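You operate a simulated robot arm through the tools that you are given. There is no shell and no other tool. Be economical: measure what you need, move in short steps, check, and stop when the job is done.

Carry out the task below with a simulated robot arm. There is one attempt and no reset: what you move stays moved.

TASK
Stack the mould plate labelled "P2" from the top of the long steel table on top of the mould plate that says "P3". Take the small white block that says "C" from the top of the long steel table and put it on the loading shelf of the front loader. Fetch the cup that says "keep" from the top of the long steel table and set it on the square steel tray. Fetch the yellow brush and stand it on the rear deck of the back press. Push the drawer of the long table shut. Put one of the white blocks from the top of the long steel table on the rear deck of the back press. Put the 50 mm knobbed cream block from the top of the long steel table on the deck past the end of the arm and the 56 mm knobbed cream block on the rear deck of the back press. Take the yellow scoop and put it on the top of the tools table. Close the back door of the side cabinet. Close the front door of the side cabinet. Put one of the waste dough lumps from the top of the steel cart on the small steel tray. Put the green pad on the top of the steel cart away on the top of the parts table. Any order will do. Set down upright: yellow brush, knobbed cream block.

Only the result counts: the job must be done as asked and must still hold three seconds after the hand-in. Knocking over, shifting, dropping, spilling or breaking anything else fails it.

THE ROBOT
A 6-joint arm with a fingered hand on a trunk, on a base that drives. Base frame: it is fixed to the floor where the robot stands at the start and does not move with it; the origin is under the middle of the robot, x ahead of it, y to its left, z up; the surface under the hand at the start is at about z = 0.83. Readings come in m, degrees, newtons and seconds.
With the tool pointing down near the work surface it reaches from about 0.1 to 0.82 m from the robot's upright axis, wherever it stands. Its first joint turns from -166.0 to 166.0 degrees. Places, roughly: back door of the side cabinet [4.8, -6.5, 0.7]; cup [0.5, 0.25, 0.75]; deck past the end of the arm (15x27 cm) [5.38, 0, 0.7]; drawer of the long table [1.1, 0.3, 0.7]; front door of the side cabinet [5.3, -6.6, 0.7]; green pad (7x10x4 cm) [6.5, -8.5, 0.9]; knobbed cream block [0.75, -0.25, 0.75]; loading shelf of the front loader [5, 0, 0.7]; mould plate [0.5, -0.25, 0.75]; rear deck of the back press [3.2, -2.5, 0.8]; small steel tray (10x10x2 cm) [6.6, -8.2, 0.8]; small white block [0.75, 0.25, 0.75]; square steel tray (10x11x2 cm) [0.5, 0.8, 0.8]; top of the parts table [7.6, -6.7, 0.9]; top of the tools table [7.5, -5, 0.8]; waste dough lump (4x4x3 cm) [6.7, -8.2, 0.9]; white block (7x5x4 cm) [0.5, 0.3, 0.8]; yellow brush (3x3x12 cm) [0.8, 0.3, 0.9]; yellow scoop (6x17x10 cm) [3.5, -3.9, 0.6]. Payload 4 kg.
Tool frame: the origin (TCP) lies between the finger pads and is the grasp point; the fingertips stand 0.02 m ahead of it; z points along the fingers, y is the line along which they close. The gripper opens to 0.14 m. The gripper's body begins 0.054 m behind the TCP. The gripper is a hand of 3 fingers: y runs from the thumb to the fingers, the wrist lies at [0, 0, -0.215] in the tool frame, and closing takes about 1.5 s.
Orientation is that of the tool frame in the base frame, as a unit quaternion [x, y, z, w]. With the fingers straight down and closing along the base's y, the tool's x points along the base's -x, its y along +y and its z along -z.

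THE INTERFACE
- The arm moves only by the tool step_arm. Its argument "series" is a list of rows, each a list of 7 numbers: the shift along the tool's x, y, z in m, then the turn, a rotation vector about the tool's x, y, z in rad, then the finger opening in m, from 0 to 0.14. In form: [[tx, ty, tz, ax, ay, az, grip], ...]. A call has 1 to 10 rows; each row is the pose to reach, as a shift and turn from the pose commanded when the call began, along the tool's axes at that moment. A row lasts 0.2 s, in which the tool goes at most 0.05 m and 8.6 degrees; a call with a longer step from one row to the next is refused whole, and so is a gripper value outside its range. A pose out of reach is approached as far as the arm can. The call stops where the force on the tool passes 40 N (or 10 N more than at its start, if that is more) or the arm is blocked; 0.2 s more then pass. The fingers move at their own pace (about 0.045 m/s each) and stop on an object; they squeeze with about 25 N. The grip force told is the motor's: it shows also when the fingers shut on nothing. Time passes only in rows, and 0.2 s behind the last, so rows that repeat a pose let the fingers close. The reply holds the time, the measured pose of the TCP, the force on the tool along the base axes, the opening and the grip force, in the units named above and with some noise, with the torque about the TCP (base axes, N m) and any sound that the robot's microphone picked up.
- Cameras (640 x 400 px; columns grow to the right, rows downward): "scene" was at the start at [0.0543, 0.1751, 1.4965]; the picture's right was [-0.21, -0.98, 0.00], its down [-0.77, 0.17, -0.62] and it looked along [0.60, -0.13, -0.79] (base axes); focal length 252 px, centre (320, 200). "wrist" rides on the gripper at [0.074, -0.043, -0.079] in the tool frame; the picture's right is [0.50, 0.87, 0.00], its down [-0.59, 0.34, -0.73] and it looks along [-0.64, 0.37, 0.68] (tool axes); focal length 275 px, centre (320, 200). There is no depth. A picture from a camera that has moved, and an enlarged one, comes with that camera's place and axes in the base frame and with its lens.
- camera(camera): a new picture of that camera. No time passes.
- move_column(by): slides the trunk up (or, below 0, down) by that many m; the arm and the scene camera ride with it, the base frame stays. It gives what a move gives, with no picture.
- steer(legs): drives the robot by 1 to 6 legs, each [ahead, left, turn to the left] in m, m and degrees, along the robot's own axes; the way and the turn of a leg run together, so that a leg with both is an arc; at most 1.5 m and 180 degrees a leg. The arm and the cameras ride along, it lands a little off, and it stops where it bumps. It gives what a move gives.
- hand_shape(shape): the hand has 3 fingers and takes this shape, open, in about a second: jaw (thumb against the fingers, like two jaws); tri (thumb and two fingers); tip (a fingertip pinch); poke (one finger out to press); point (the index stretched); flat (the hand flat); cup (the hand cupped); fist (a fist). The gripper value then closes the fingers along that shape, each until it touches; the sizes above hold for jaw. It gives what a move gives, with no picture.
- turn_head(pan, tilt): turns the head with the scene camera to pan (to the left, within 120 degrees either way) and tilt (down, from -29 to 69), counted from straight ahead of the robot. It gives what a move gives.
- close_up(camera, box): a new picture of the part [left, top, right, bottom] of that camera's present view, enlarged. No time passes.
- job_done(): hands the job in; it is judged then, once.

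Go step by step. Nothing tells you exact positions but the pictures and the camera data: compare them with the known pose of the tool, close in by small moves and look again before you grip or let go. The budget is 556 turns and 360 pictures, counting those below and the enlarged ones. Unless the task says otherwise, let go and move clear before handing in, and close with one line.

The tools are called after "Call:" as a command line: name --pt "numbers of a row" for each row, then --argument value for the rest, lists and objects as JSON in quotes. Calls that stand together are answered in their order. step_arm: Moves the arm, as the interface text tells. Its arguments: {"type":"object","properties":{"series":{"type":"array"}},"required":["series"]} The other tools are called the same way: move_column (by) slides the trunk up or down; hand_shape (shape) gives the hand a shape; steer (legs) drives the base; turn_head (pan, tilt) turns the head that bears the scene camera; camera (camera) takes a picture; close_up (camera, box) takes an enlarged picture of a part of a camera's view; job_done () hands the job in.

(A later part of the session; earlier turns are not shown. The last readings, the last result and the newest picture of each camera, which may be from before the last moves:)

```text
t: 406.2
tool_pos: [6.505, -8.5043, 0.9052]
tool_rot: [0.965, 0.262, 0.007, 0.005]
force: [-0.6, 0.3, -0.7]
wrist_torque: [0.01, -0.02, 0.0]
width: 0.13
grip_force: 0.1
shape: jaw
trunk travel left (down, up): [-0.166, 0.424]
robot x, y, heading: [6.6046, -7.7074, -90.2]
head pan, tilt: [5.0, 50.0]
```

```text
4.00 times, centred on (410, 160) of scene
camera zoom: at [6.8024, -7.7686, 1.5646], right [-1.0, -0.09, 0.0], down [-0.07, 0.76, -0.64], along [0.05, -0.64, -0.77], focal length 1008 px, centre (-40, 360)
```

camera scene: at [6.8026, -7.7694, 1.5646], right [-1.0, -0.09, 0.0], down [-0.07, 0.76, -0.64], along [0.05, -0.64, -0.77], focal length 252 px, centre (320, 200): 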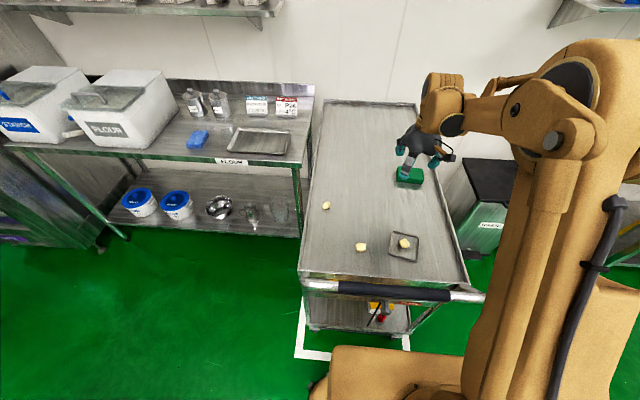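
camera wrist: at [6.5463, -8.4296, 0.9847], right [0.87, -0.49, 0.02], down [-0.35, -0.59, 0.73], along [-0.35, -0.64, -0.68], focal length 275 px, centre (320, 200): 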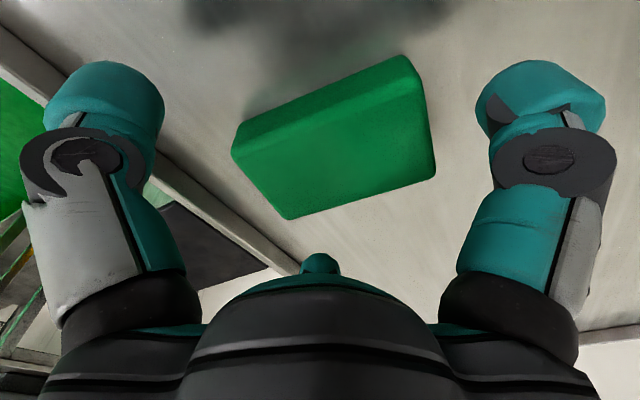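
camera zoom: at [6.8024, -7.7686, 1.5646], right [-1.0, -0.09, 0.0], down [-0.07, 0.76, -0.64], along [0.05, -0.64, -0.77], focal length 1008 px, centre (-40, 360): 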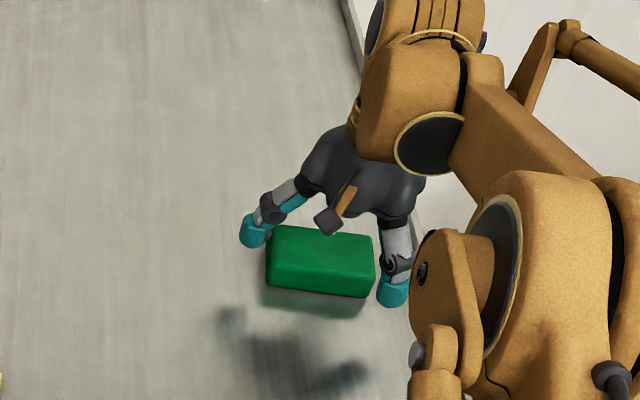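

I shift 12 mm toward the pad's true centre, lower and grip.

Call:
step_arm --pt "0.005 0.011 0.0 0 0 0 0.13" --pt "0.005 0.011 0.022 0 0 0 0.13" --pt "0.005 0.011 0.043 0 0 0 0.13" --pt "0.005 0.011 0.043 0 0 0 0.06" --pt "0.005 0.011 0.043 0 0 0 0.0" --pt "0.005 0.011 0.043 0 0 0 0.0" --pt "0.005 0.011 0.043 0 0 0 0.0" --pt "0.005 0.011 0.043 0 0 0 0.0"

Call:
camera --camera "wrist"

Call:
close_up --camera "scene" --box '[360, 110, 460, 210]'

```text
t: 408.1
tool_pos: [6.5149, -8.5114, 0.8662]
tool_rot: [0.965, 0.262, 0.006, 0.006]
force: [-0.1, 0.5, -2.1]
wrist_torque: [0.01, -0.1, 0.0]
width: 0.0646
grip_force: 25.0
shape: jaw
trunk travel left (down, up): [-0.166, 0.424]
robot x, y, heading: [6.6069, -7.7112, -90.2]
head pan, tilt: [5.0, 50.0]
```

```text
192 pictures are left
camera wrist: at [6.5577, -8.4362, 0.9451], right [0.87, -0.49, 0.02], down [-0.35, -0.58, 0.73], along [-0.35, -0.64, -0.68], focal length 275 px, centre (320, 200)
```

wrist: 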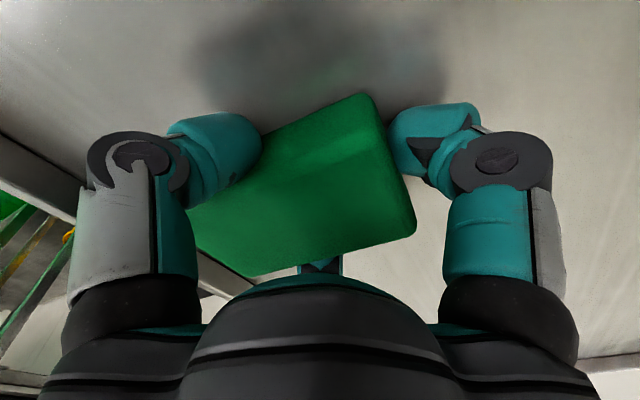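

```text
4.00 times, centred on (410, 160) of scene
camera zoom: at [6.8025, -7.7679, 1.5647], right [-1.0, -0.09, 0.0], down [-0.07, 0.76, -0.64], along [0.05, -0.64, -0.77], focal length 1008 px, centre (-40, 360)
```

zoom: 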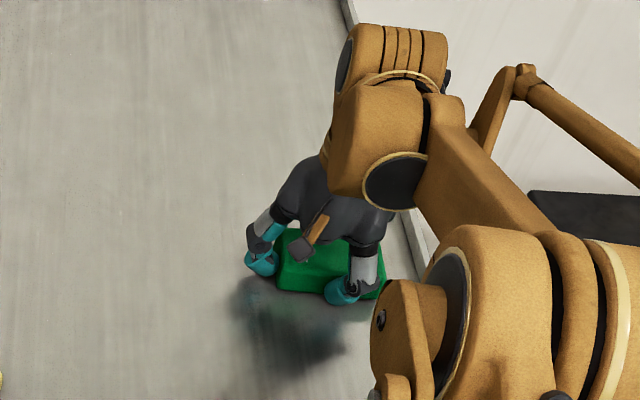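

Gripped. I lift well above the handle height and retract.

Call:
step_arm --pt "0 0 -0.03 0 0 0 0" --pt "0 0 -0.07 0 0 0 0" --pt "0 0 -0.115 0 0 0 0" --pt "0 0 -0.16 0 0 0 0" --pt "0 0 -0.205 0 0 0 0" --pt "0 0 -0.25 0 0 0 0"

Call:
step_arm --pt "0.022 -0.039 0 0 0 0 0" --pt "0.045 -0.078 0 0 0 0 0" --pt "0.068 -0.117 0 0 0 0 0" --pt "0.09 -0.156 0 0 0 0 0" --pt "0.113 -0.195 0 0 0 0 0" --pt "0.136 -0.234 0 0 0 0 0" --pt "0.159 -0.273 0 0 0 0 0" --pt "0.18 -0.31 0 0 0 0 0"

Call:
camera --camera "wrist"

Call:
camera --camera "scene"

```text
t: 409.4
tool_pos: [6.517, -8.51, 1.1167]
tool_rot: [0.965, 0.262, 0.006, 0.005]
force: [0.3, -0.4, -1.5]
wrist_torque: [-0.04, -0.14, 0.02]
width: 0.0644
grip_force: 24.9
shape: jaw
trunk travel left (down, up): [-0.166, 0.424]
robot x, y, heading: [6.6062, -7.7095, -90.1]
head pan, tilt: [5.0, 50.0]
```

```text
t: 411.2
tool_pos: [6.512, -8.1464, 1.1125]
tool_rot: [0.965, 0.262, 0.006, 0.005]
force: [0.2, 0.0, -2.2]
wrist_torque: [-0.04, -0.09, 0.01]
width: 0.0641
grip_force: 24.9
shape: jaw
trunk travel left (down, up): [-0.166, 0.424]
robot x, y, heading: [6.6035, -7.7137, -90.0]
head pan, tilt: [5.0, 50.0]
```

```text
190 pictures are left
camera wrist: at [6.5537, -8.0728, 1.1915], right [0.87, -0.49, 0.02], down [-0.35, -0.58, 0.73], along [-0.35, -0.64, -0.68], focal length 275 px, centre (320, 200)
```

wrist: 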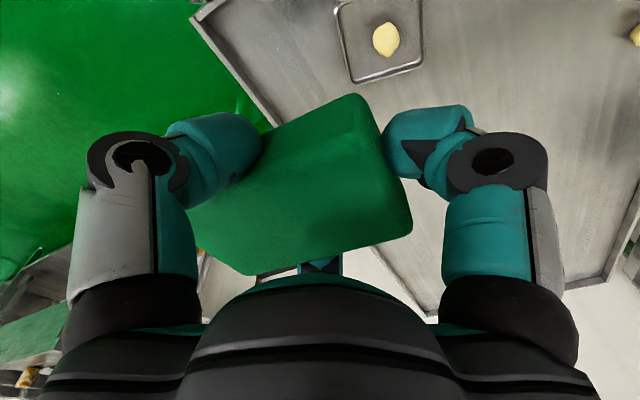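

```text
189 pictures are left
camera scene: at [6.8027, -7.7663, 1.5647], right [-1.0, -0.09, 0.0], down [-0.07, 0.76, -0.64], along [0.05, -0.64, -0.77], focal length 252 px, centre (320, 200)
```

scene: 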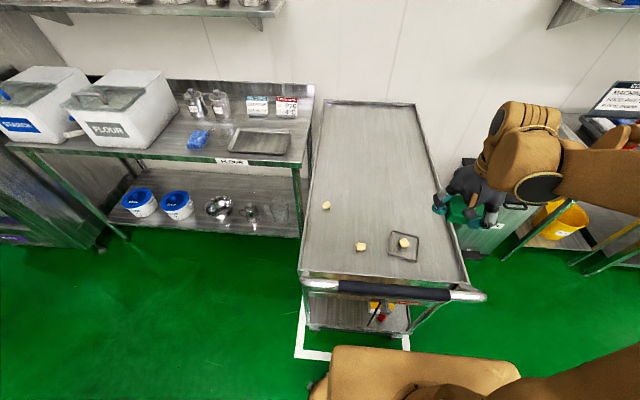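

Pad is held. I back away, turn east and look at the parts table for a free spot.

Call:
steer --legs '[[-0.65, 0, 0], [0, 0, 90], [0, 0.4, 0]]'

Call:
turn_head --pan 0 --tilt 40

Call:
camera --camera "scene"

```text
t: 420.8
tool_pos: [7.0475, -6.7506, 1.1114]
tool_rot: [0.495, 0.869, 0.008, -0.001]
force: [0.1, 0.8, 0.3]
wrist_torque: [-0.03, -0.01, -0.03]
width: 0.0627
grip_force: 25.5
shape: jaw
trunk travel left (down, up): [-0.166, 0.424]
robot x, y, heading: [6.6108, -6.6539, -0.0]
head pan, tilt: [5.0, 50.0]
```

```text
t: 421.5
tool_pos: [7.0481, -6.7492, 1.111]
tool_rot: [0.496, 0.868, 0.009, 0.0]
force: [-0.3, 0.1, -0.8]
wrist_torque: [0.01, 0.0, 0.0]
width: 0.0624
grip_force: 24.8
shape: jaw
trunk travel left (down, up): [-0.166, 0.424]
robot x, y, heading: [6.6125, -6.6599, 0.1]
head pan, tilt: [0.0, 40.0]
```

```text
188 pictures are left
camera scene: at [6.6747, -6.4663, 1.5788], right [0.0, -1.0, 0.0], down [-0.64, 0.0, -0.77], along [0.77, 0.0, -0.64], focal length 252 px, centre (320, 200)
```

scene: 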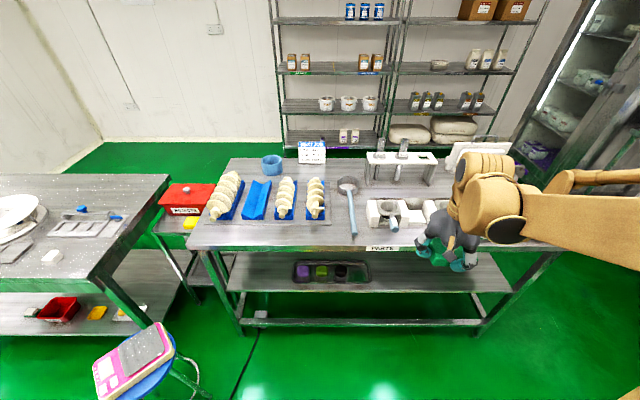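

Call:
close_up --camera "scene" --box '[180, 140, 460, 260]'

Call:
camera --camera "wrist"

```text
2.29 times, centred on (320, 200) of scene
camera zoom: at [6.6747, -6.4663, 1.5788], right [0.0, -1.0, 0.0], down [-0.64, 0.0, -0.77], along [0.77, 0.0, -0.64], focal length 576 px, centre (320, 200)
```

zoom: 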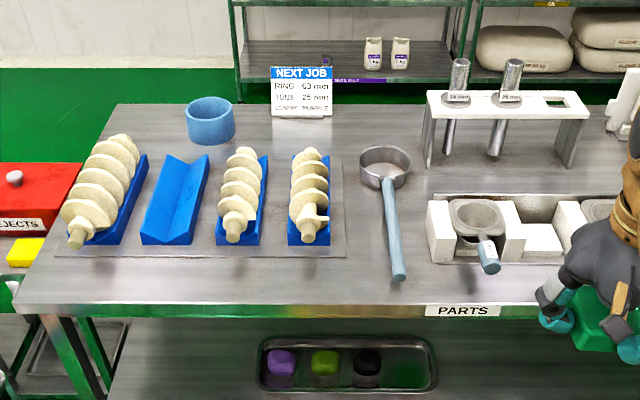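

```text
186 pictures are left
camera wrist: at [6.9741, -6.7091, 1.1913], right [0.49, 0.87, 0.02], down [0.59, -0.34, 0.73], along [0.64, -0.35, -0.68], focal length 275 px, centre (320, 200)
```

wrist: 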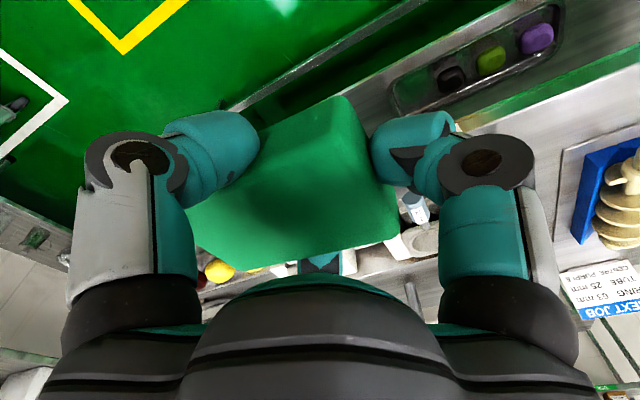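

Call:
turn_head --pan -30 --tilt 35

Call:
camera --camera "scene"

```text
t: 422.5
tool_pos: [7.0473, -6.7494, 1.1124]
tool_rot: [0.495, 0.869, 0.009, -0.001]
force: [-0.5, 0.6, -0.5]
wrist_torque: [0.07, 0.0, -0.01]
width: 0.0627
grip_force: 25.3
shape: jaw
trunk travel left (down, up): [-0.166, 0.424]
robot x, y, heading: [6.61, -6.6583, -0.1]
head pan, tilt: [-30.0, 35.0]
```

```text
185 pictures are left
camera scene: at [6.6661, -6.5104, 1.5864], right [-0.5, -0.87, 0.0], down [-0.5, 0.29, -0.82], along [0.71, -0.41, -0.57], focal length 252 px, centre (320, 200)
```

scene: 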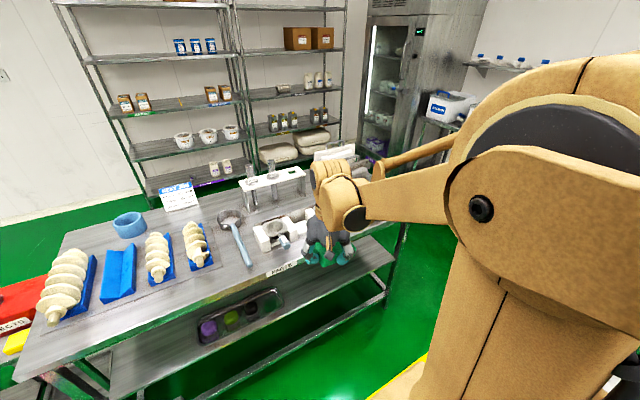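

I choose the free front strip between the thin tray and the spoon handle, centre ≈(7.342,-6.515). I move closer and bring the pad over it.

Call:
steer --legs '[[0.1, 0, 0]]'

Call:
step_arm --pt "0.015 0.042 0 0 0 0 0" --pt "0.03 0.084 0 0 0 0 0" --pt "0.045 0.126 0 0 0 0 0" --pt "0.06 0.168 0 0 0 0 0" --pt "0.075 0.21 0 0 0 0 0" --pt "0.09 0.252 0 0 0 0 0" --pt "0.1 0.285 0 0 0 0 0" --pt "0.1 0.285 0.04 0 0 0 0" --pt "0.1 0.285 0.08 0 0 0 0"

Call:
turn_head --pan 5 --tilt 50

Call:
camera --camera "scene"

Call:
camera --camera "wrist"

```text
t: 423.6
tool_pos: [7.1483, -6.7485, 1.1113]
tool_rot: [0.495, 0.869, 0.008, -0.002]
force: [-0.1, -0.3, -0.6]
wrist_torque: [0.02, 0.02, 0.0]
width: 0.0626
grip_force: 24.6
shape: jaw
trunk travel left (down, up): [-0.166, 0.424]
robot x, y, heading: [6.7057, -6.6552, 0.2]
head pan, tilt: [-30.0, 35.0]
```

```text
t: 425.6
tool_pos: [7.3419, -6.5173, 1.0365]
tool_rot: [0.495, 0.869, 0.008, -0.001]
force: [0.1, -0.7, -0.7]
wrist_torque: [0.03, -0.02, 0.01]
width: 0.0625
grip_force: 24.8
shape: jaw
trunk travel left (down, up): [-0.166, 0.424]
robot x, y, heading: [6.7057, -6.6544, 0.5]
head pan, tilt: [-30.0, 35.0]
```

```text
t: 426.6
tool_pos: [7.3398, -6.5179, 1.0367]
tool_rot: [0.495, 0.869, 0.008, 0.0]
force: [-0.2, -0.7, 0.1]
wrist_torque: [0.02, -0.02, 0.02]
width: 0.0627
grip_force: 25.2
shape: jaw
trunk travel left (down, up): [-0.166, 0.424]
robot x, y, heading: [6.7091, -6.6605, 0.4]
head pan, tilt: [5.0, 50.0]
```

```text
184 pictures are left
camera scene: at [6.7651, -6.4593, 1.5647], right [0.09, -1.0, 0.0], down [-0.76, -0.07, -0.64], along [0.64, 0.06, -0.77], focal length 252 px, centre (320, 200)
```

scene: 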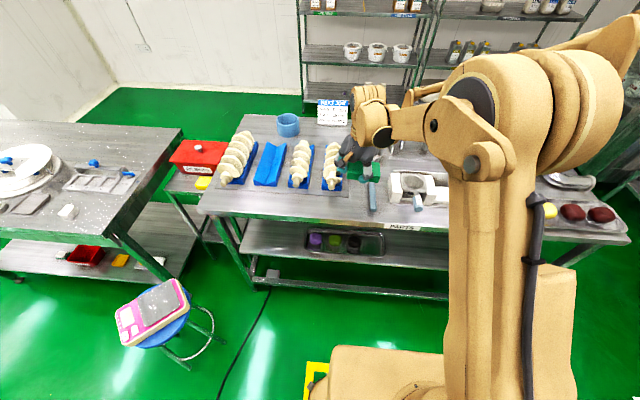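

```text
183 pictures are left
camera wrist: at [7.2666, -6.4775, 1.1167], right [0.49, 0.87, 0.02], down [0.59, -0.34, 0.73], along [0.65, -0.35, -0.68], focal length 275 px, centre (320, 200)
```

wrist: 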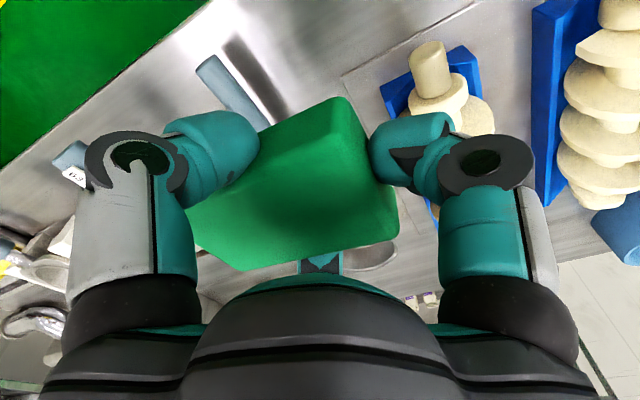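

I correct to (7.326,-6.522) and lower step by step.

Call:
step_arm --pt "0.003 -0.0155 0.03 0 0 0 0" --pt "0.003 -0.0155 0.07 0 0 0 0" --pt "0.003 -0.0155 0.11 0 0 0 0" --pt "0.003 -0.0155 0.13 0 0 0 0"

Call:
camera --camera "wrist"

Call:
close_up --camera "scene" --box '[300, 120, 440, 240]'

```text
t: 427.6
tool_pos: [7.3247, -6.5227, 0.9071]
tool_rot: [0.495, 0.869, 0.008, -0.001]
force: [0.4, 3.2, 13.6]
wrist_torque: [-0.88, -0.5, 0.11]
width: 0.0625
grip_force: 25.5
shape: jaw
trunk travel left (down, up): [-0.166, 0.424]
robot x, y, heading: [6.7068, -6.6567, -0.1]
head pan, tilt: [5.0, 50.0]
```

```text
182 pictures are left
camera wrist: at [7.2508, -6.482, 0.987], right [0.49, 0.87, 0.02], down [0.59, -0.34, 0.73], along [0.65, -0.35, -0.68], focal length 275 px, centre (320, 200)
```

wrist: 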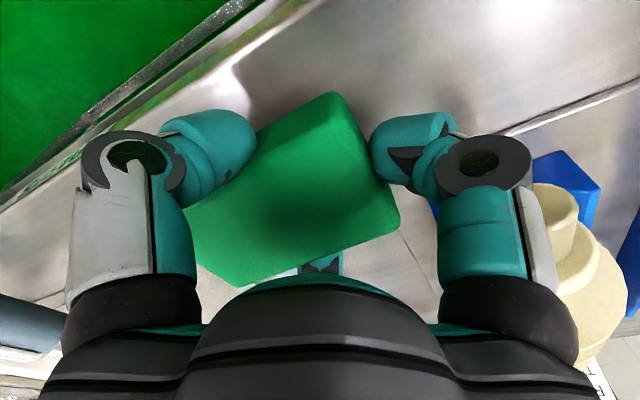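

```text
3.33 times, centred on (370, 180) of scene
camera zoom: at [6.7636, -6.4589, 1.5649], right [0.09, -1.0, 0.0], down [-0.76, -0.07, -0.64], along [0.64, 0.06, -0.77], focal length 840 px, centre (153, 267)
```

zoom: 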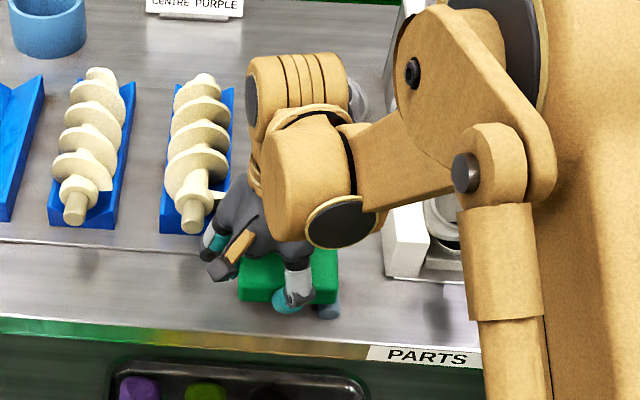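

The pad's end touches the spoon handle. I rise, shift 3 cm away from it, and check.

Call:
step_arm --pt "0 0 -0.02 0 0 0 0" --pt "0 0 -0.04 0 0 0 0" --pt "0.026 0.0155 -0.04 0 0 0 0" --pt "0.026 0.0155 -0.04 0 0 0 0"

Call:
camera --camera "wrist"

Call:
close_up --camera "scene" --box '[300, 120, 440, 240]'

```text
t: 428.6
tool_pos: [7.3279, -6.492, 0.9463]
tool_rot: [0.494, 0.869, 0.008, 0.0]
force: [-0.7, 0.1, -0.4]
wrist_torque: [0.0, -0.01, -0.03]
width: 0.0628
grip_force: 25.1
shape: jaw
trunk travel left (down, up): [-0.166, 0.424]
robot x, y, heading: [6.708, -6.6562, 0.0]
head pan, tilt: [5.0, 50.0]
```

```text
180 pictures are left
camera wrist: at [7.2532, -6.4512, 1.0258], right [0.49, 0.87, 0.02], down [0.59, -0.34, 0.73], along [0.65, -0.35, -0.68], focal length 275 px, centre (320, 200)
```

wrist: 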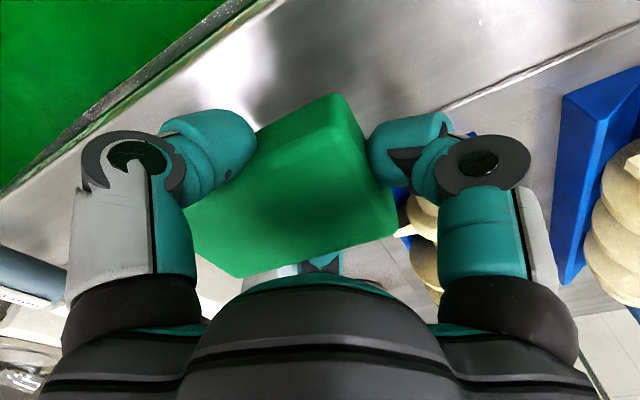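

```text
3.33 times, centred on (370, 180) of scene
camera zoom: at [6.765, -6.4594, 1.5647], right [0.09, -1.0, 0.0], down [-0.76, -0.07, -0.64], along [0.64, 0.06, -0.77], focal length 840 px, centre (153, 267)
```

zoom: 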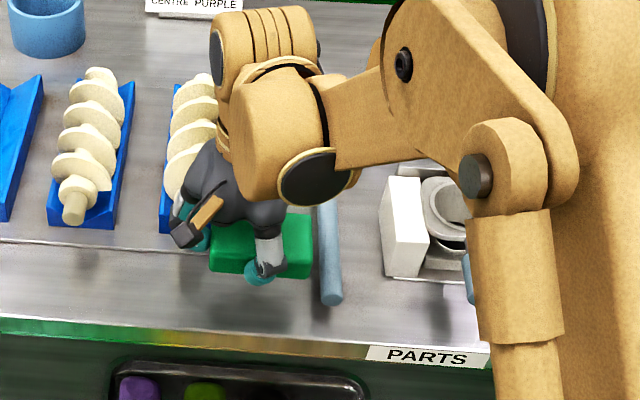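

The spoon is unmoved. The pad sits 25 mm off toward −y in the grip, so I shift 15 mm more and lower.

Call:
step_arm --pt "0.013 0.0077 0.0 0 0 0 0" --pt "0.013 0.0077 0.03 0 0 0 0" --pt "0.013 0.0077 0.05 0 0 0 0"

Call:
camera --camera "wrist"

Call:
close_up --camera "scene" --box '[320, 150, 420, 240]'

```text
t: 429.4
tool_pos: [7.3275, -6.4718, 0.8966]
tool_rot: [0.495, 0.869, 0.007, -0.001]
force: [-0.8, -0.6, -0.5]
wrist_torque: [0.01, 0.01, 0.0]
width: 0.063
grip_force: 24.5
shape: jaw
trunk travel left (down, up): [-0.166, 0.424]
robot x, y, heading: [6.7069, -6.6584, 0.1]
head pan, tilt: [5.0, 50.0]
```

```text
178 pictures are left
camera wrist: at [7.2537, -6.4308, 0.9751], right [0.49, 0.87, 0.02], down [0.59, -0.34, 0.73], along [0.65, -0.35, -0.68], focal length 275 px, centre (320, 200)
```

wrist: 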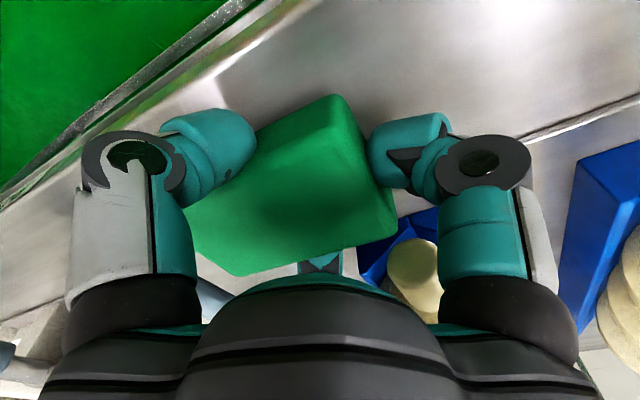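

```text
4.44 times, centred on (370, 195) of scene
camera zoom: at [6.7653, -6.4589, 1.5646], right [0.09, -1.0, 0.0], down [-0.76, -0.07, -0.64], along [0.64, 0.06, -0.77], focal length 1121 px, centre (98, 222)
```

zoom: 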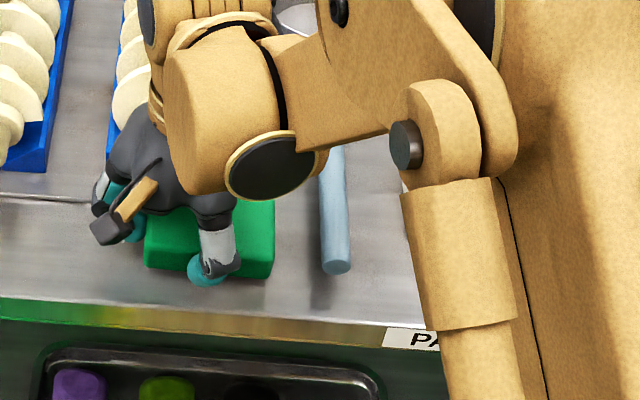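

Call:
step_arm --pt "0 0 0.004 0 0 0 0" --pt "0 0 0.008 0 0 0 0" --pt "0 0 0.012 0 0 0 0"

```text
t: 430.2
tool_pos: [7.3274, -6.474, 0.8872]
tool_rot: [0.495, 0.869, 0.008, 0.0]
force: [2.2, 3.9, 14.6]
wrist_torque: [-0.37, 0.38, 0.02]
width: 0.063
grip_force: 25.5
shape: jaw
trunk travel left (down, up): [-0.166, 0.424]
robot x, y, heading: [6.7096, -6.6569, 0.0]
head pan, tilt: [5.0, 50.0]
```

Contact. I release with a small opening and rise.

Call:
step_arm --pt "0 0 -0.002 0 0 0 0.075" --pt "0 0 -0.002 0 0 0 0.085" --pt "0 0 -0.002 0 0 0 0.085" --pt "0 0 -0.03 0 0 0 0.085" --pt "0 0 -0.07 0 0 0 0.085" --pt "0 0 -0.11 0 0 0 0.085" --pt "0 0 -0.155 0 0 0 0.085" --pt "0 0 -0.2 0 0 0 0.085"

Call:
close_up --camera "scene" --box '[280, 120, 440, 260]'

```text
t: 432.0
tool_pos: [7.3233, -6.477, 1.0855]
tool_rot: [0.495, 0.869, 0.008, 0.0]
force: [0.0, 0.6, 0.1]
wrist_torque: [0.01, -0.02, -0.03]
width: 0.0844
grip_force: 0.0
shape: jaw
trunk travel left (down, up): [-0.166, 0.424]
robot x, y, heading: [6.7051, -6.6597, 0.4]
head pan, tilt: [5.0, 50.0]
```

```text
2.86 times, centred on (360, 190) of scene
camera zoom: at [6.7644, -6.4594, 1.5647], right [0.09, -1.0, 0.0], down [-0.76, -0.07, -0.64], along [0.64, 0.06, -0.77], focal length 720 px, centre (206, 229)
```

zoom: 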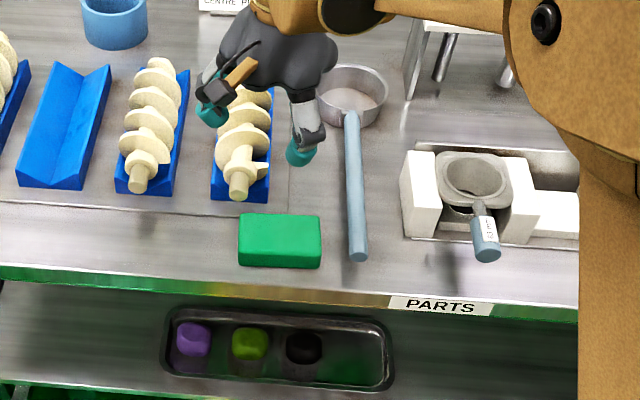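

The pad lies free on the parts table. I turn the hand back, retract, and drive to the south side of the side cabinet.

Call:
step_arm --pt "0.02 -0.04 -0.01 0 0 -0.149 0.085" --pt "0.04 -0.08 -0.02 0 0 -0.298 0.085" --pt "0.06 -0.12 -0.02 0 0 -0.447 0.085" --pt "0.07 -0.14 -0.02 0 0 -0.596 0.085" --pt "0.07 -0.14 -0.02 0 0 -0.745 0.085" --pt "0.07 -0.14 -0.02 0 0 -0.894 0.085" --pt "0.07 -0.14 -0.02 0 0 -1.043 0.085"

Call:
steer --legs '[[-0.4, 0, 0], [0, -0.85, 0], [-0.75, 0, 0], [0, 0, 90]]'

Call:
turn_head --pan 0 --tilt 40

Call:
camera --camera "scene"

```text
t: 433.6
tool_pos: [7.172, -6.4914, 1.1045]
tool_rot: [-0.006, 1.0, 0.007, 0.004]
force: [0.3, -0.4, -0.4]
wrist_torque: [-0.01, 0.0, 0.03]
width: 0.0845
grip_force: 0.0
shape: jaw
trunk travel left (down, up): [-0.166, 0.424]
robot x, y, heading: [6.7082, -6.6599, 0.0]
head pan, tilt: [5.0, 50.0]
```

```text
t: 447.7
tool_pos: [5.3945, -7.0421, 1.1033]
tool_rot: [0.719, -0.695, -0.007, 0.003]
force: [-0.8, -0.1, 0.2]
wrist_torque: [0.0, 0.01, -0.04]
width: 0.0844
grip_force: 0.0
shape: jaw
trunk travel left (down, up): [-0.166, 0.424]
robot x, y, heading: [5.572, -7.5, 91.8]
head pan, tilt: [5.0, 50.0]
```

```text
t: 448.4
tool_pos: [5.3948, -7.0428, 1.104]
tool_rot: [0.718, -0.696, -0.007, 0.001]
force: [0.2, 0.2, -0.2]
wrist_torque: [-0.01, 0.01, 0.02]
width: 0.0845
grip_force: 0.1
shape: jaw
trunk travel left (down, up): [-0.166, 0.424]
robot x, y, heading: [5.5725, -7.5021, 91.7]
head pan, tilt: [0.0, 40.0]
```

```text
175 pictures are left
camera scene: at [5.3823, -7.4399, 1.5788], right [1.0, 0.03, 0.0], down [0.02, -0.64, -0.77], along [-0.02, 0.77, -0.64], focal length 252 px, centre (320, 200)
```

scene: 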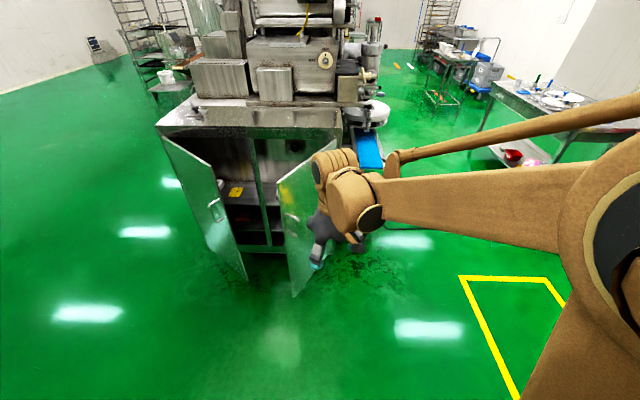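

I see the cabinet: left (back) door hinge ≈(4.51,-6.22), free edge ≈(4.87,-6.49); right (front) door hinge ≈(5.30,-6.24), free edge ≈(5.20,-6.60). I start with the right door and move nearer.

Call:
steer --legs '[[0.3, 0.35, -1.7]]'

Call:
camera --camera "scene"

```text
t: 451.2
tool_pos: [5.0499, -6.7354, 1.1029]
tool_rot: [0.711, -0.704, -0.007, 0.003]
force: [-0.9, 0.8, -0.6]
wrist_torque: [0.0, 0.0, 0.01]
width: 0.0846
grip_force: 0.1
shape: jaw
trunk travel left (down, up): [-0.166, 0.424]
robot x, y, heading: [5.2169, -7.1961, 90.2]
head pan, tilt: [0.0, 40.0]
```

```text
174 pictures are left
camera scene: at [5.0291, -7.1331, 1.5787], right [1.0, 0.01, 0.0], down [0.0, -0.64, -0.77], along [0.0, 0.77, -0.64], focal length 252 px, centre (320, 200)
```

scene: 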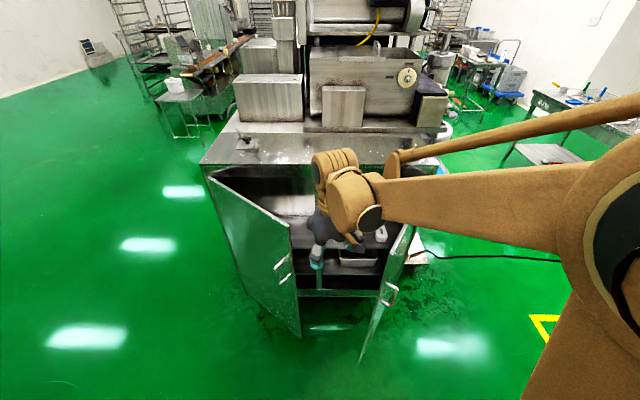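

Call:
close_up --camera "scene" --box '[190, 140, 450, 370]'

```text
1.74 times, centred on (320, 255) of scene
camera zoom: at [5.0291, -7.1331, 1.5787], right [1.0, 0.01, 0.0], down [0.0, -0.64, -0.77], along [0.0, 0.77, -0.64], focal length 438 px, centre (320, 104)
```

zoom: 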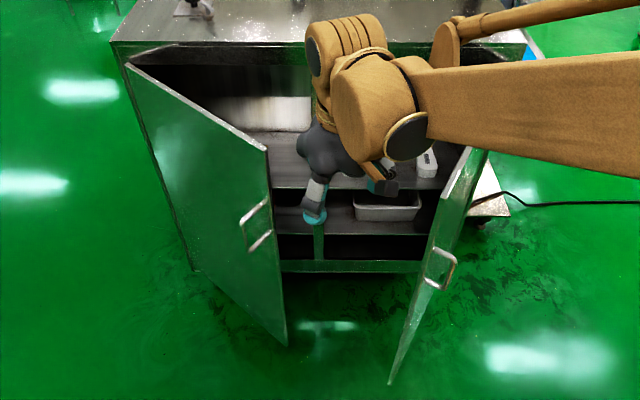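

Refined: right door hinge ≈(5.49,-6.26), free edge ≈(5.24,-6.66); left hinge ≈(4.565,-6.26), free ≈(4.93,-6.55). I move the closed hand to the outer (east) side of the right door.

Call:
step_arm --pt "-0.004 -0.047 0 0 0 0 0.0" --pt "-0.008 -0.094 0 0 0 0 0.0" --pt "-0.012 -0.141 0 0 0 0 0.0" --pt "-0.016 -0.188 0 0 0 0 0.0" --pt "-0.02 -0.235 0 0 0 0 0.0" --pt "-0.024 -0.282 0 0 0 0 0.0" --pt "-0.028 -0.329 0 0 0 0 0.0" --pt "-0.03 -0.376 0 0 0 0 0.0" --pt "-0.03 -0.39 0 0 0 0 0.0"

Call:
move_column --by -0.14

Call:
step_arm --pt "0 0 0.04 0 0 0 0" --pt "0 0 0.08 0 0 0 0" --pt "0 0 0.12 0 0 0 0" --pt "0 0 0.16 0 0 0 0" --pt "0 0 0.19 0 0 0 0"

Call:
camera --camera "scene"

```text
t: 453.2
tool_pos: [5.4415, -6.6998, 1.0985]
tool_rot: [0.711, -0.704, -0.008, 0.003]
force: [-0.7, -0.5, 0.1]
wrist_torque: [0.01, 0.01, 0.02]
width: 0.0
grip_force: 24.5
shape: jaw
trunk travel left (down, up): [-0.166, 0.424]
robot x, y, heading: [5.2213, -7.1996, 90.0]
head pan, tilt: [0.0, 40.0]
```

```text
t: 454.9
tool_pos: [5.439, -6.6988, 0.9576]
tool_rot: [0.711, -0.703, -0.008, 0.003]
force: [0.2, 0.5, 0.4]
wrist_torque: [-0.04, 0.02, 0.01]
width: 0.0001
grip_force: 25.2
shape: jaw
trunk travel left (down, up): [-0.026, 0.564]
robot x, y, heading: [5.2191, -7.1975, 90.3]
head pan, tilt: [0.0, 40.0]
```

```text
t: 456.1
tool_pos: [5.4378, -6.6994, 0.7669]
tool_rot: [0.711, -0.703, -0.008, 0.003]
force: [-0.4, -0.7, 0.5]
wrist_torque: [-0.02, 0.02, 0.02]
width: 0.0
grip_force: 25.2
shape: jaw
trunk travel left (down, up): [-0.026, 0.564]
robot x, y, heading: [5.2157, -7.2007, 90.1]
head pan, tilt: [0.0, 40.0]
```

```text
172 pictures are left
camera scene: at [5.03, -7.1333, 1.4389], right [1.0, 0.01, 0.0], down [0.0, -0.64, -0.77], along [0.0, 0.77, -0.64], focal length 252 px, centre (320, 200)
```

scene: 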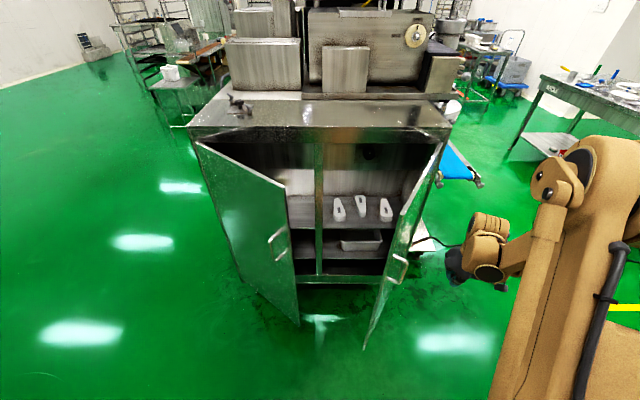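

I push the right door along its closing arc.

Call:
step_arm --pt "-0.03 0.039 0 0 0 0 0" --pt "-0.05 0.08 0 0 0 0 0" --pt "-0.065 0.12 0 0 0 0 0" --pt "-0.09 0.16 0 0 0 0 0" --pt "-0.12 0.2 0 0 0 0 0" --pt "-0.155 0.235 0 0 0 0 0"

Call:
camera --camera "scene"

```text
t: 457.5
tool_pos: [5.2012, -6.545, 0.7707]
tool_rot: [0.711, -0.703, -0.008, 0.003]
force: [0.4, 1.3, 0.6]
wrist_torque: [0.0, -0.01, 0.0]
width: 0.0
grip_force: 25.1
shape: jaw
trunk travel left (down, up): [-0.026, 0.564]
robot x, y, heading: [5.2208, -7.1978, 90.3]
head pan, tilt: [0.0, 40.0]
```

```text
171 pictures are left
camera scene: at [5.0296, -7.1332, 1.4388], right [1.0, 0.01, 0.0], down [0.0, -0.64, -0.77], along [0.0, 0.77, -0.64], focal length 252 px, centre (320, 200)
```

scene: 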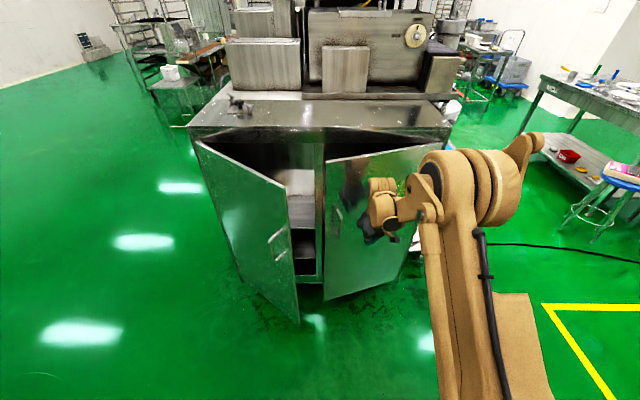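

Call:
step_arm --pt "-0.04 0.025 0 0 0 0 0" --pt "-0.08 0.05 0 0 0 0 0" --pt "-0.12 0.075 0 0 0 0 0"

Call:
steer --legs '[[0.08, 0, 0]]'

Call:
camera --camera "scene"

```text
t: 458.3
tool_pos: [5.1244, -6.4314, 0.7761]
tool_rot: [0.711, -0.703, -0.008, 0.002]
force: [-0.7, -15.1, -4.7]
wrist_torque: [0.6, -0.12, 0.33]
width: 0.0001
grip_force: 24.7
shape: jaw
trunk travel left (down, up): [-0.026, 0.564]
robot x, y, heading: [5.2225, -7.2009, 90.3]
head pan, tilt: [0.0, 40.0]
```

```text
t: 459.0
tool_pos: [5.1235, -6.4327, 0.7753]
tool_rot: [0.713, -0.702, -0.004, 0.006]
force: [2.0, -22.4, 5.2]
wrist_torque: [1.52, 0.18, 0.43]
width: 0.0
grip_force: 25.0
shape: jaw
trunk travel left (down, up): [-0.026, 0.564]
robot x, y, heading: [5.2187, -7.1984, 90.2]
head pan, tilt: [0.0, 40.0]
stopped in leg 1: the force on the tool passed its limit at 78 N (the readings are from after the stop); the commanded pose is now the measured one
```

```text
170 pictures are left
camera scene: at [5.0301, -7.1345, 1.439], right [1.0, 0.01, 0.0], down [0.0, -0.64, -0.77], along [0.0, 0.77, -0.64], focal length 252 px, centre (320, 200)
```

scene: 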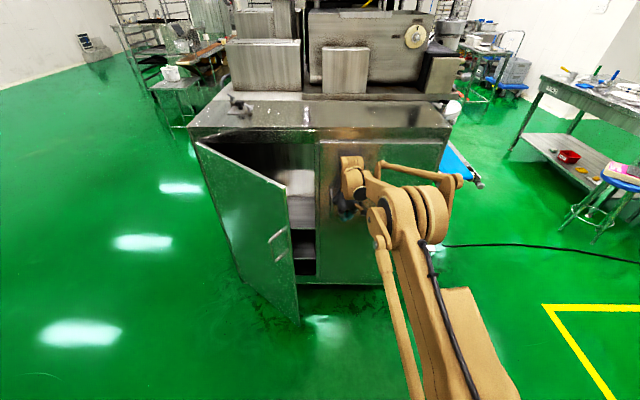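

Call:
close_up --camera "scene" --box '[190, 110, 460, 330]'

```text
1.82 times, centred on (325, 220) of scene
camera zoom: at [5.0301, -7.1345, 1.439], right [1.0, 0.01, 0.0], down [0.0, -0.64, -0.77], along [0.0, 0.77, -0.64], focal length 458 px, centre (311, 164)
```

zoom: 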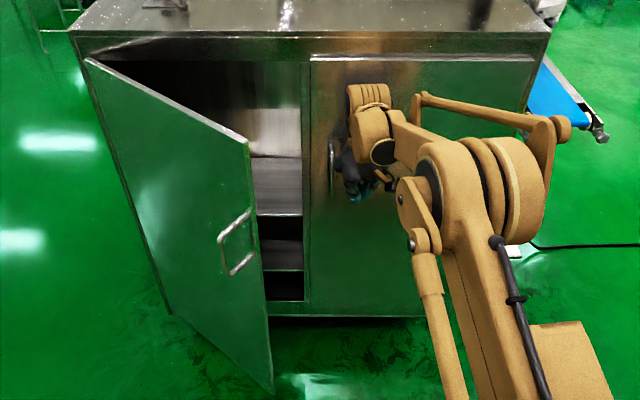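

The right (front) door is shut. I draw the hand back south and shift the robot left to the other door.

Call:
step_arm --pt "0.045 0 0 0 0 0 0" --pt "0.09 0 0 0 0 0 0" --pt "0.135 0 0 0 0 0 0" --pt "0.18 0 0 0 0 0 0" --pt "0.225 0 0 0 0 0 0" --pt "0.27 0 0 0 0 0 0"

Call:
steer --legs '[[0, 0.33, 0]]'

Call:
camera --camera "scene"

```text
t: 460.4
tool_pos: [5.1283, -6.6954, 0.7773]
tool_rot: [0.711, -0.703, -0.005, 0.006]
force: [0.5, -0.4, 0.1]
wrist_torque: [-0.01, -0.03, -0.01]
width: 0.0
grip_force: 25.3
shape: jaw
trunk travel left (down, up): [-0.026, 0.564]
robot x, y, heading: [5.2184, -7.1969, 90.1]
head pan, tilt: [0.0, 40.0]
```

```text
t: 462.5
tool_pos: [4.8002, -6.6953, 0.7763]
tool_rot: [0.709, -0.706, -0.005, 0.006]
force: [-0.5, 0.3, -0.2]
wrist_torque: [-0.03, -0.02, 0.04]
width: 0.0
grip_force: 24.7
shape: jaw
trunk travel left (down, up): [-0.026, 0.564]
robot x, y, heading: [4.8883, -7.1979, 90.0]
head pan, tilt: [0.0, 40.0]
```

```text
168 pictures are left
camera scene: at [4.6991, -7.1303, 1.4388], right [1.0, 0.0, 0.0], down [0.0, -0.64, -0.77], along [0.0, 0.77, -0.64], focal length 252 px, centre (320, 200)
```

scene: 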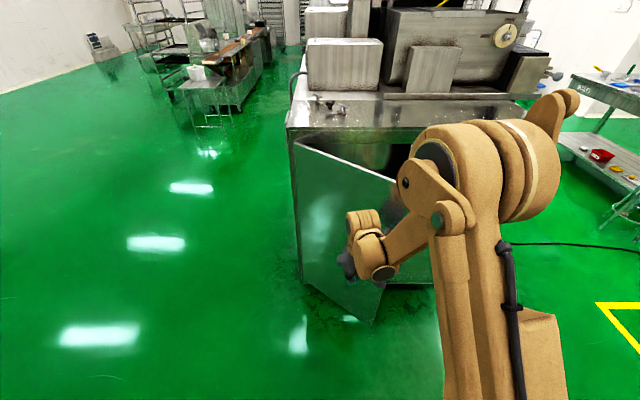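

Call:
step_arm --pt "-0.045 0 0 0 0 0 0" --pt "-0.09 0 0 0 0 0 0" --pt "-0.135 -0.01 0 0 0 0 0" --pt "-0.18 -0.03 0 0 0 0 0" --pt "-0.22 -0.05 0 0 0 0 0" --pt "-0.255 -0.07 0 0 0 0 0"

Call:
camera --camera "scene"

```text
t: 463.9
tool_pos: [4.87, -6.4399, 0.7725]
tool_rot: [0.708, -0.706, -0.004, 0.007]
force: [-0.7, 0.1, -0.1]
wrist_torque: [-0.03, -0.01, -0.01]
width: 0.0002
grip_force: 24.9
shape: jaw
trunk travel left (down, up): [-0.026, 0.564]
robot x, y, heading: [4.8892, -7.1971, 89.9]
head pan, tilt: [0.0, 40.0]
```

```text
167 pictures are left
camera scene: at [4.6994, -7.1299, 1.4388], right [1.0, 0.0, 0.0], down [0.0, -0.64, -0.77], along [0.0, 0.77, -0.64], focal length 252 px, centre (320, 200)
```

scene: 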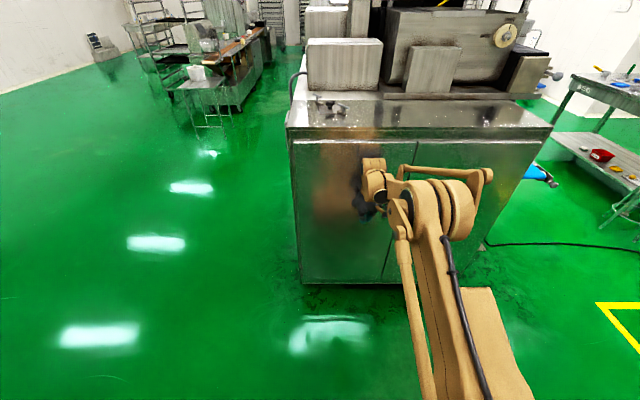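

Call:
steer --legs '[[0.06, 0, 0]]'

Call:
close_up --camera "scene" --box '[270, 90, 560, 310]'

```text
t: 464.7
tool_pos: [4.8689, -6.4322, 0.7747]
tool_rot: [0.711, -0.703, 0.003, 0.013]
force: [0.1, -24.4, 3.9]
wrist_torque: [1.75, 0.17, 0.51]
width: 0.0002
grip_force: 25.0
shape: jaw
trunk travel left (down, up): [-0.026, 0.564]
robot x, y, heading: [4.888, -7.1772, 89.9]
head pan, tilt: [0.0, 40.0]
stopped in leg 1: the force on the tool passed its limit at 138 N (the readings are from after the stop); the commanded pose is now the measured one
```

```text
1.82 times, centred on (415, 200) of scene
camera zoom: at [4.6994, -7.1182, 1.439], right [1.0, 0.0, 0.0], down [0.0, -0.64, -0.77], along [0.0, 0.77, -0.64], focal length 458 px, centre (147, 200)
```

zoom: 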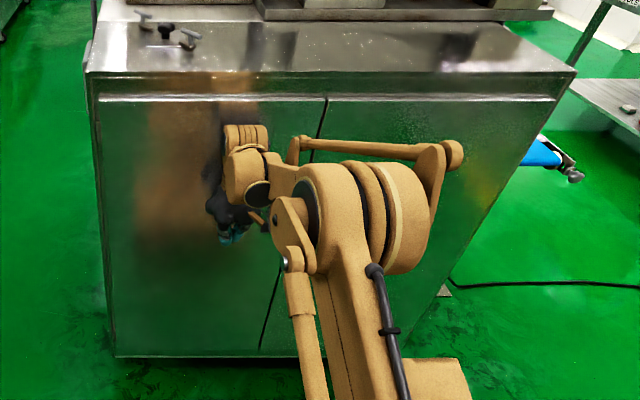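

Both doors are shut. I draw the hand back straight and re-level it.

Call:
step_arm --pt "0.045 0 0 0.014 -0.0226 0 0" --pt "0.09 0 0 0.014 -0.0226 0 0" --pt "0.135 0 -0.03 0.014 -0.0226 0 0" --pt "0.18 0 -0.07 0.014 -0.0226 0 0.05" --pt "0.225 0 -0.11 0.014 -0.0226 0 0.08"

Call:
move_column --by 0.14

Call:
camera --camera "scene"

```text
refused: row 3 steps farther than a row can; nothing moved
```

```text
t: 465.1
tool_pos: [4.8692, -6.4332, 0.7753]
tool_rot: [0.711, -0.703, 0.004, 0.014]
force: [0.1, -12.0, 3.5]
wrist_torque: [0.88, 0.09, 0.28]
width: 0.0
grip_force: 25.0
shape: jaw
trunk travel left (down, up): [-0.029, 0.561]
robot x, y, heading: [4.8885, -7.1817, 90.0]
head pan, tilt: [0.0, 40.0]
stopped: the force on the tool passed its limit at 45 N (the readings are from after the stop); the commanded pose is now the measured one
```

```text
165 pictures are left
camera scene: at [4.6993, -7.1168, 1.4424], right [1.0, 0.0, 0.0], down [0.0, -0.64, -0.77], along [0.0, 0.77, -0.64], focal length 252 px, centre (320, 200)
```

scene: 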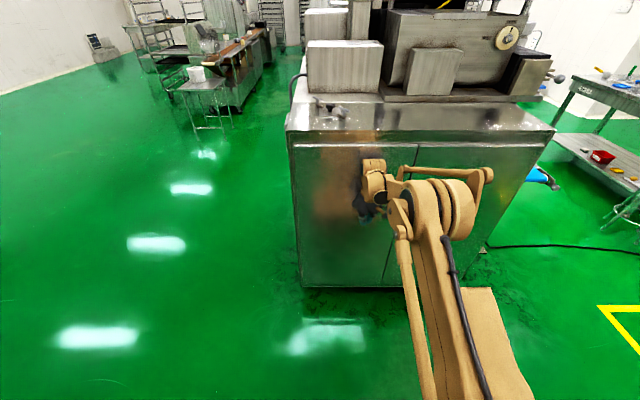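

Call:
step_arm --pt "0.02 0 0 0 0 0 0" --pt "0.06 0 0 0.014 -0.0226 0 0" --pt "0.1 0 0 0.014 -0.0226 0 0" --pt "0.14 0 0 0.014 -0.0226 0 0" --pt "0.18 0 0 0.014 -0.0226 0 0.04" --pt "0.22 0 0 0.014 -0.0226 0 0.08"

Call:
move_column --by 0.14

Call:
close_up --camera "scene" --box '[270, 90, 560, 310]'

```text
t: 466.5
tool_pos: [4.8719, -6.6521, 0.7821]
tool_rot: [0.712, -0.703, 0.001, 0.002]
force: [0.0, -0.4, -0.4]
wrist_torque: [-0.03, 0.02, 0.01]
width: 0.0457
grip_force: 0.1
shape: jaw
trunk travel left (down, up): [-0.029, 0.561]
robot x, y, heading: [4.8909, -7.1797, 89.7]
head pan, tilt: [0.0, 40.0]
```

```text
t: 468.2
tool_pos: [4.8729, -6.6517, 0.9224]
tool_rot: [0.711, -0.704, 0.001, 0.001]
force: [-0.5, 0.0, -0.6]
wrist_torque: [-0.04, -0.02, -0.02]
width: 0.0793
grip_force: 0.2
shape: jaw
trunk travel left (down, up): [-0.169, 0.421]
robot x, y, heading: [4.8901, -7.182, 90.0]
head pan, tilt: [0.0, 40.0]
```

```text
1.82 times, centred on (415, 200) of scene
camera zoom: at [4.6993, -7.1148, 1.5821], right [1.0, 0.0, 0.0], down [0.0, -0.64, -0.77], along [0.0, 0.77, -0.64], focal length 458 px, centre (147, 200)
```

zoom: 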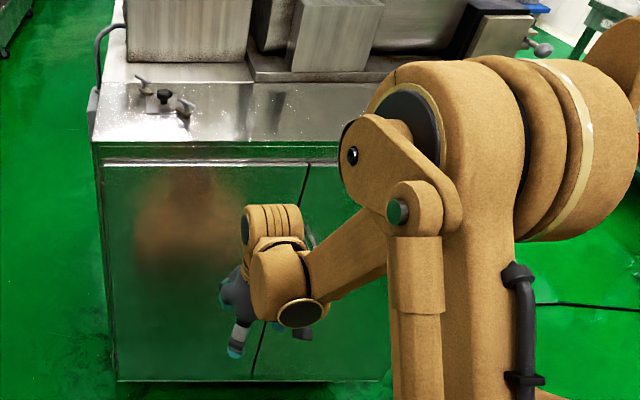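

All doors are shut. Remaining: two knobbed blocks, one white block, and nudging the 62 mm block back. I drive back to the right end of the long table.

Call:
step_arm --pt "0.03 0 -0.035 0 0 0 0.1" --pt "0.06 0 -0.07 0 0 0 0.1" --pt "0.09 0 -0.1 0 0 0 0.1" --pt "0.1 0 -0.14 0 0 0 0.1"

Call:
steer --legs '[[0, 1.1, 0], [0, 1.1, 0], [0, 1.1, 0]]'

```text
t: 469.2
tool_pos: [4.8744, -6.7536, 1.0602]
tool_rot: [0.711, -0.703, 0.0, 0.002]
force: [-0.1, -0.2, 0.0]
wrist_torque: [0.02, -0.01, 0.04]
width: 0.0996
grip_force: 0.0
shape: jaw
trunk travel left (down, up): [-0.169, 0.421]
robot x, y, heading: [4.8882, -7.18, 89.6]
head pan, tilt: [0.0, 40.0]
```

```text
t: 485.2
tool_pos: [1.5891, -6.7272, 1.0606]
tool_rot: [0.718, -0.696, 0.0, 0.002]
force: [-0.2, -0.2, -1.1]
wrist_torque: [-0.01, 0.03, 0.02]
width: 0.0998
grip_force: 0.1
shape: jaw
trunk travel left (down, up): [-0.169, 0.421]
robot x, y, heading: [1.6128, -7.161, 91.2]
head pan, tilt: [0.0, 40.0]
```

Call:
steer --legs '[[1.4, 0, -1.2], [1.4, 0, 0], [1.4, 0, 0], [1.3, 0, 0]]'

Call:
turn_head --pan 25 --tilt 30

Call:
camera --camera "scene"

```text
t: 511.5
tool_pos: [1.6174, -1.2143, 1.0606]
tool_rot: [-0.707, 0.708, -0.002, -0.002]
force: [0.5, 0.0, -0.4]
wrist_torque: [-0.03, -0.03, 0.02]
width: 0.0996
grip_force: 0.1
shape: jaw
trunk travel left (down, up): [-0.169, 0.421]
robot x, y, heading: [1.6266, -1.644, 89.1]
head pan, tilt: [0.0, 40.0]
```

```text
t: 512.4
tool_pos: [1.6184, -1.2156, 1.0614]
tool_rot: [0.708, -0.706, 0.001, 0.001]
force: [0.7, 0.0, 0.2]
wrist_torque: [0.03, -0.04, 0.02]
width: 0.0994
grip_force: 0.0
shape: jaw
trunk travel left (down, up): [-0.169, 0.421]
robot x, y, heading: [1.6298, -1.6446, 89.3]
head pan, tilt: [25.0, 30.0]
```

```text
163 pictures are left
camera scene: at [1.4009, -1.5794, 1.5975], right [0.91, 0.41, 0.0], down [0.21, -0.46, -0.87], along [-0.36, 0.79, -0.5], focal length 252 px, centre (320, 200)
```

scene: 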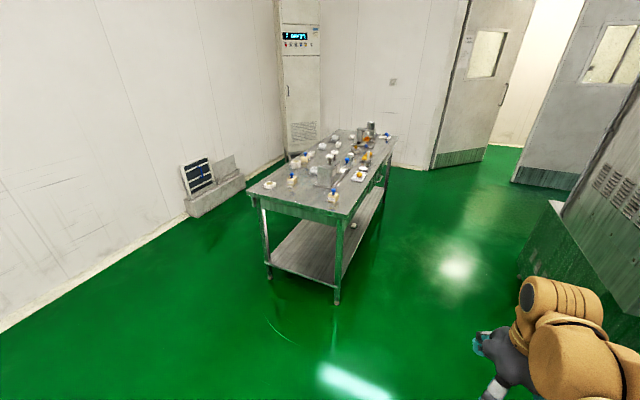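

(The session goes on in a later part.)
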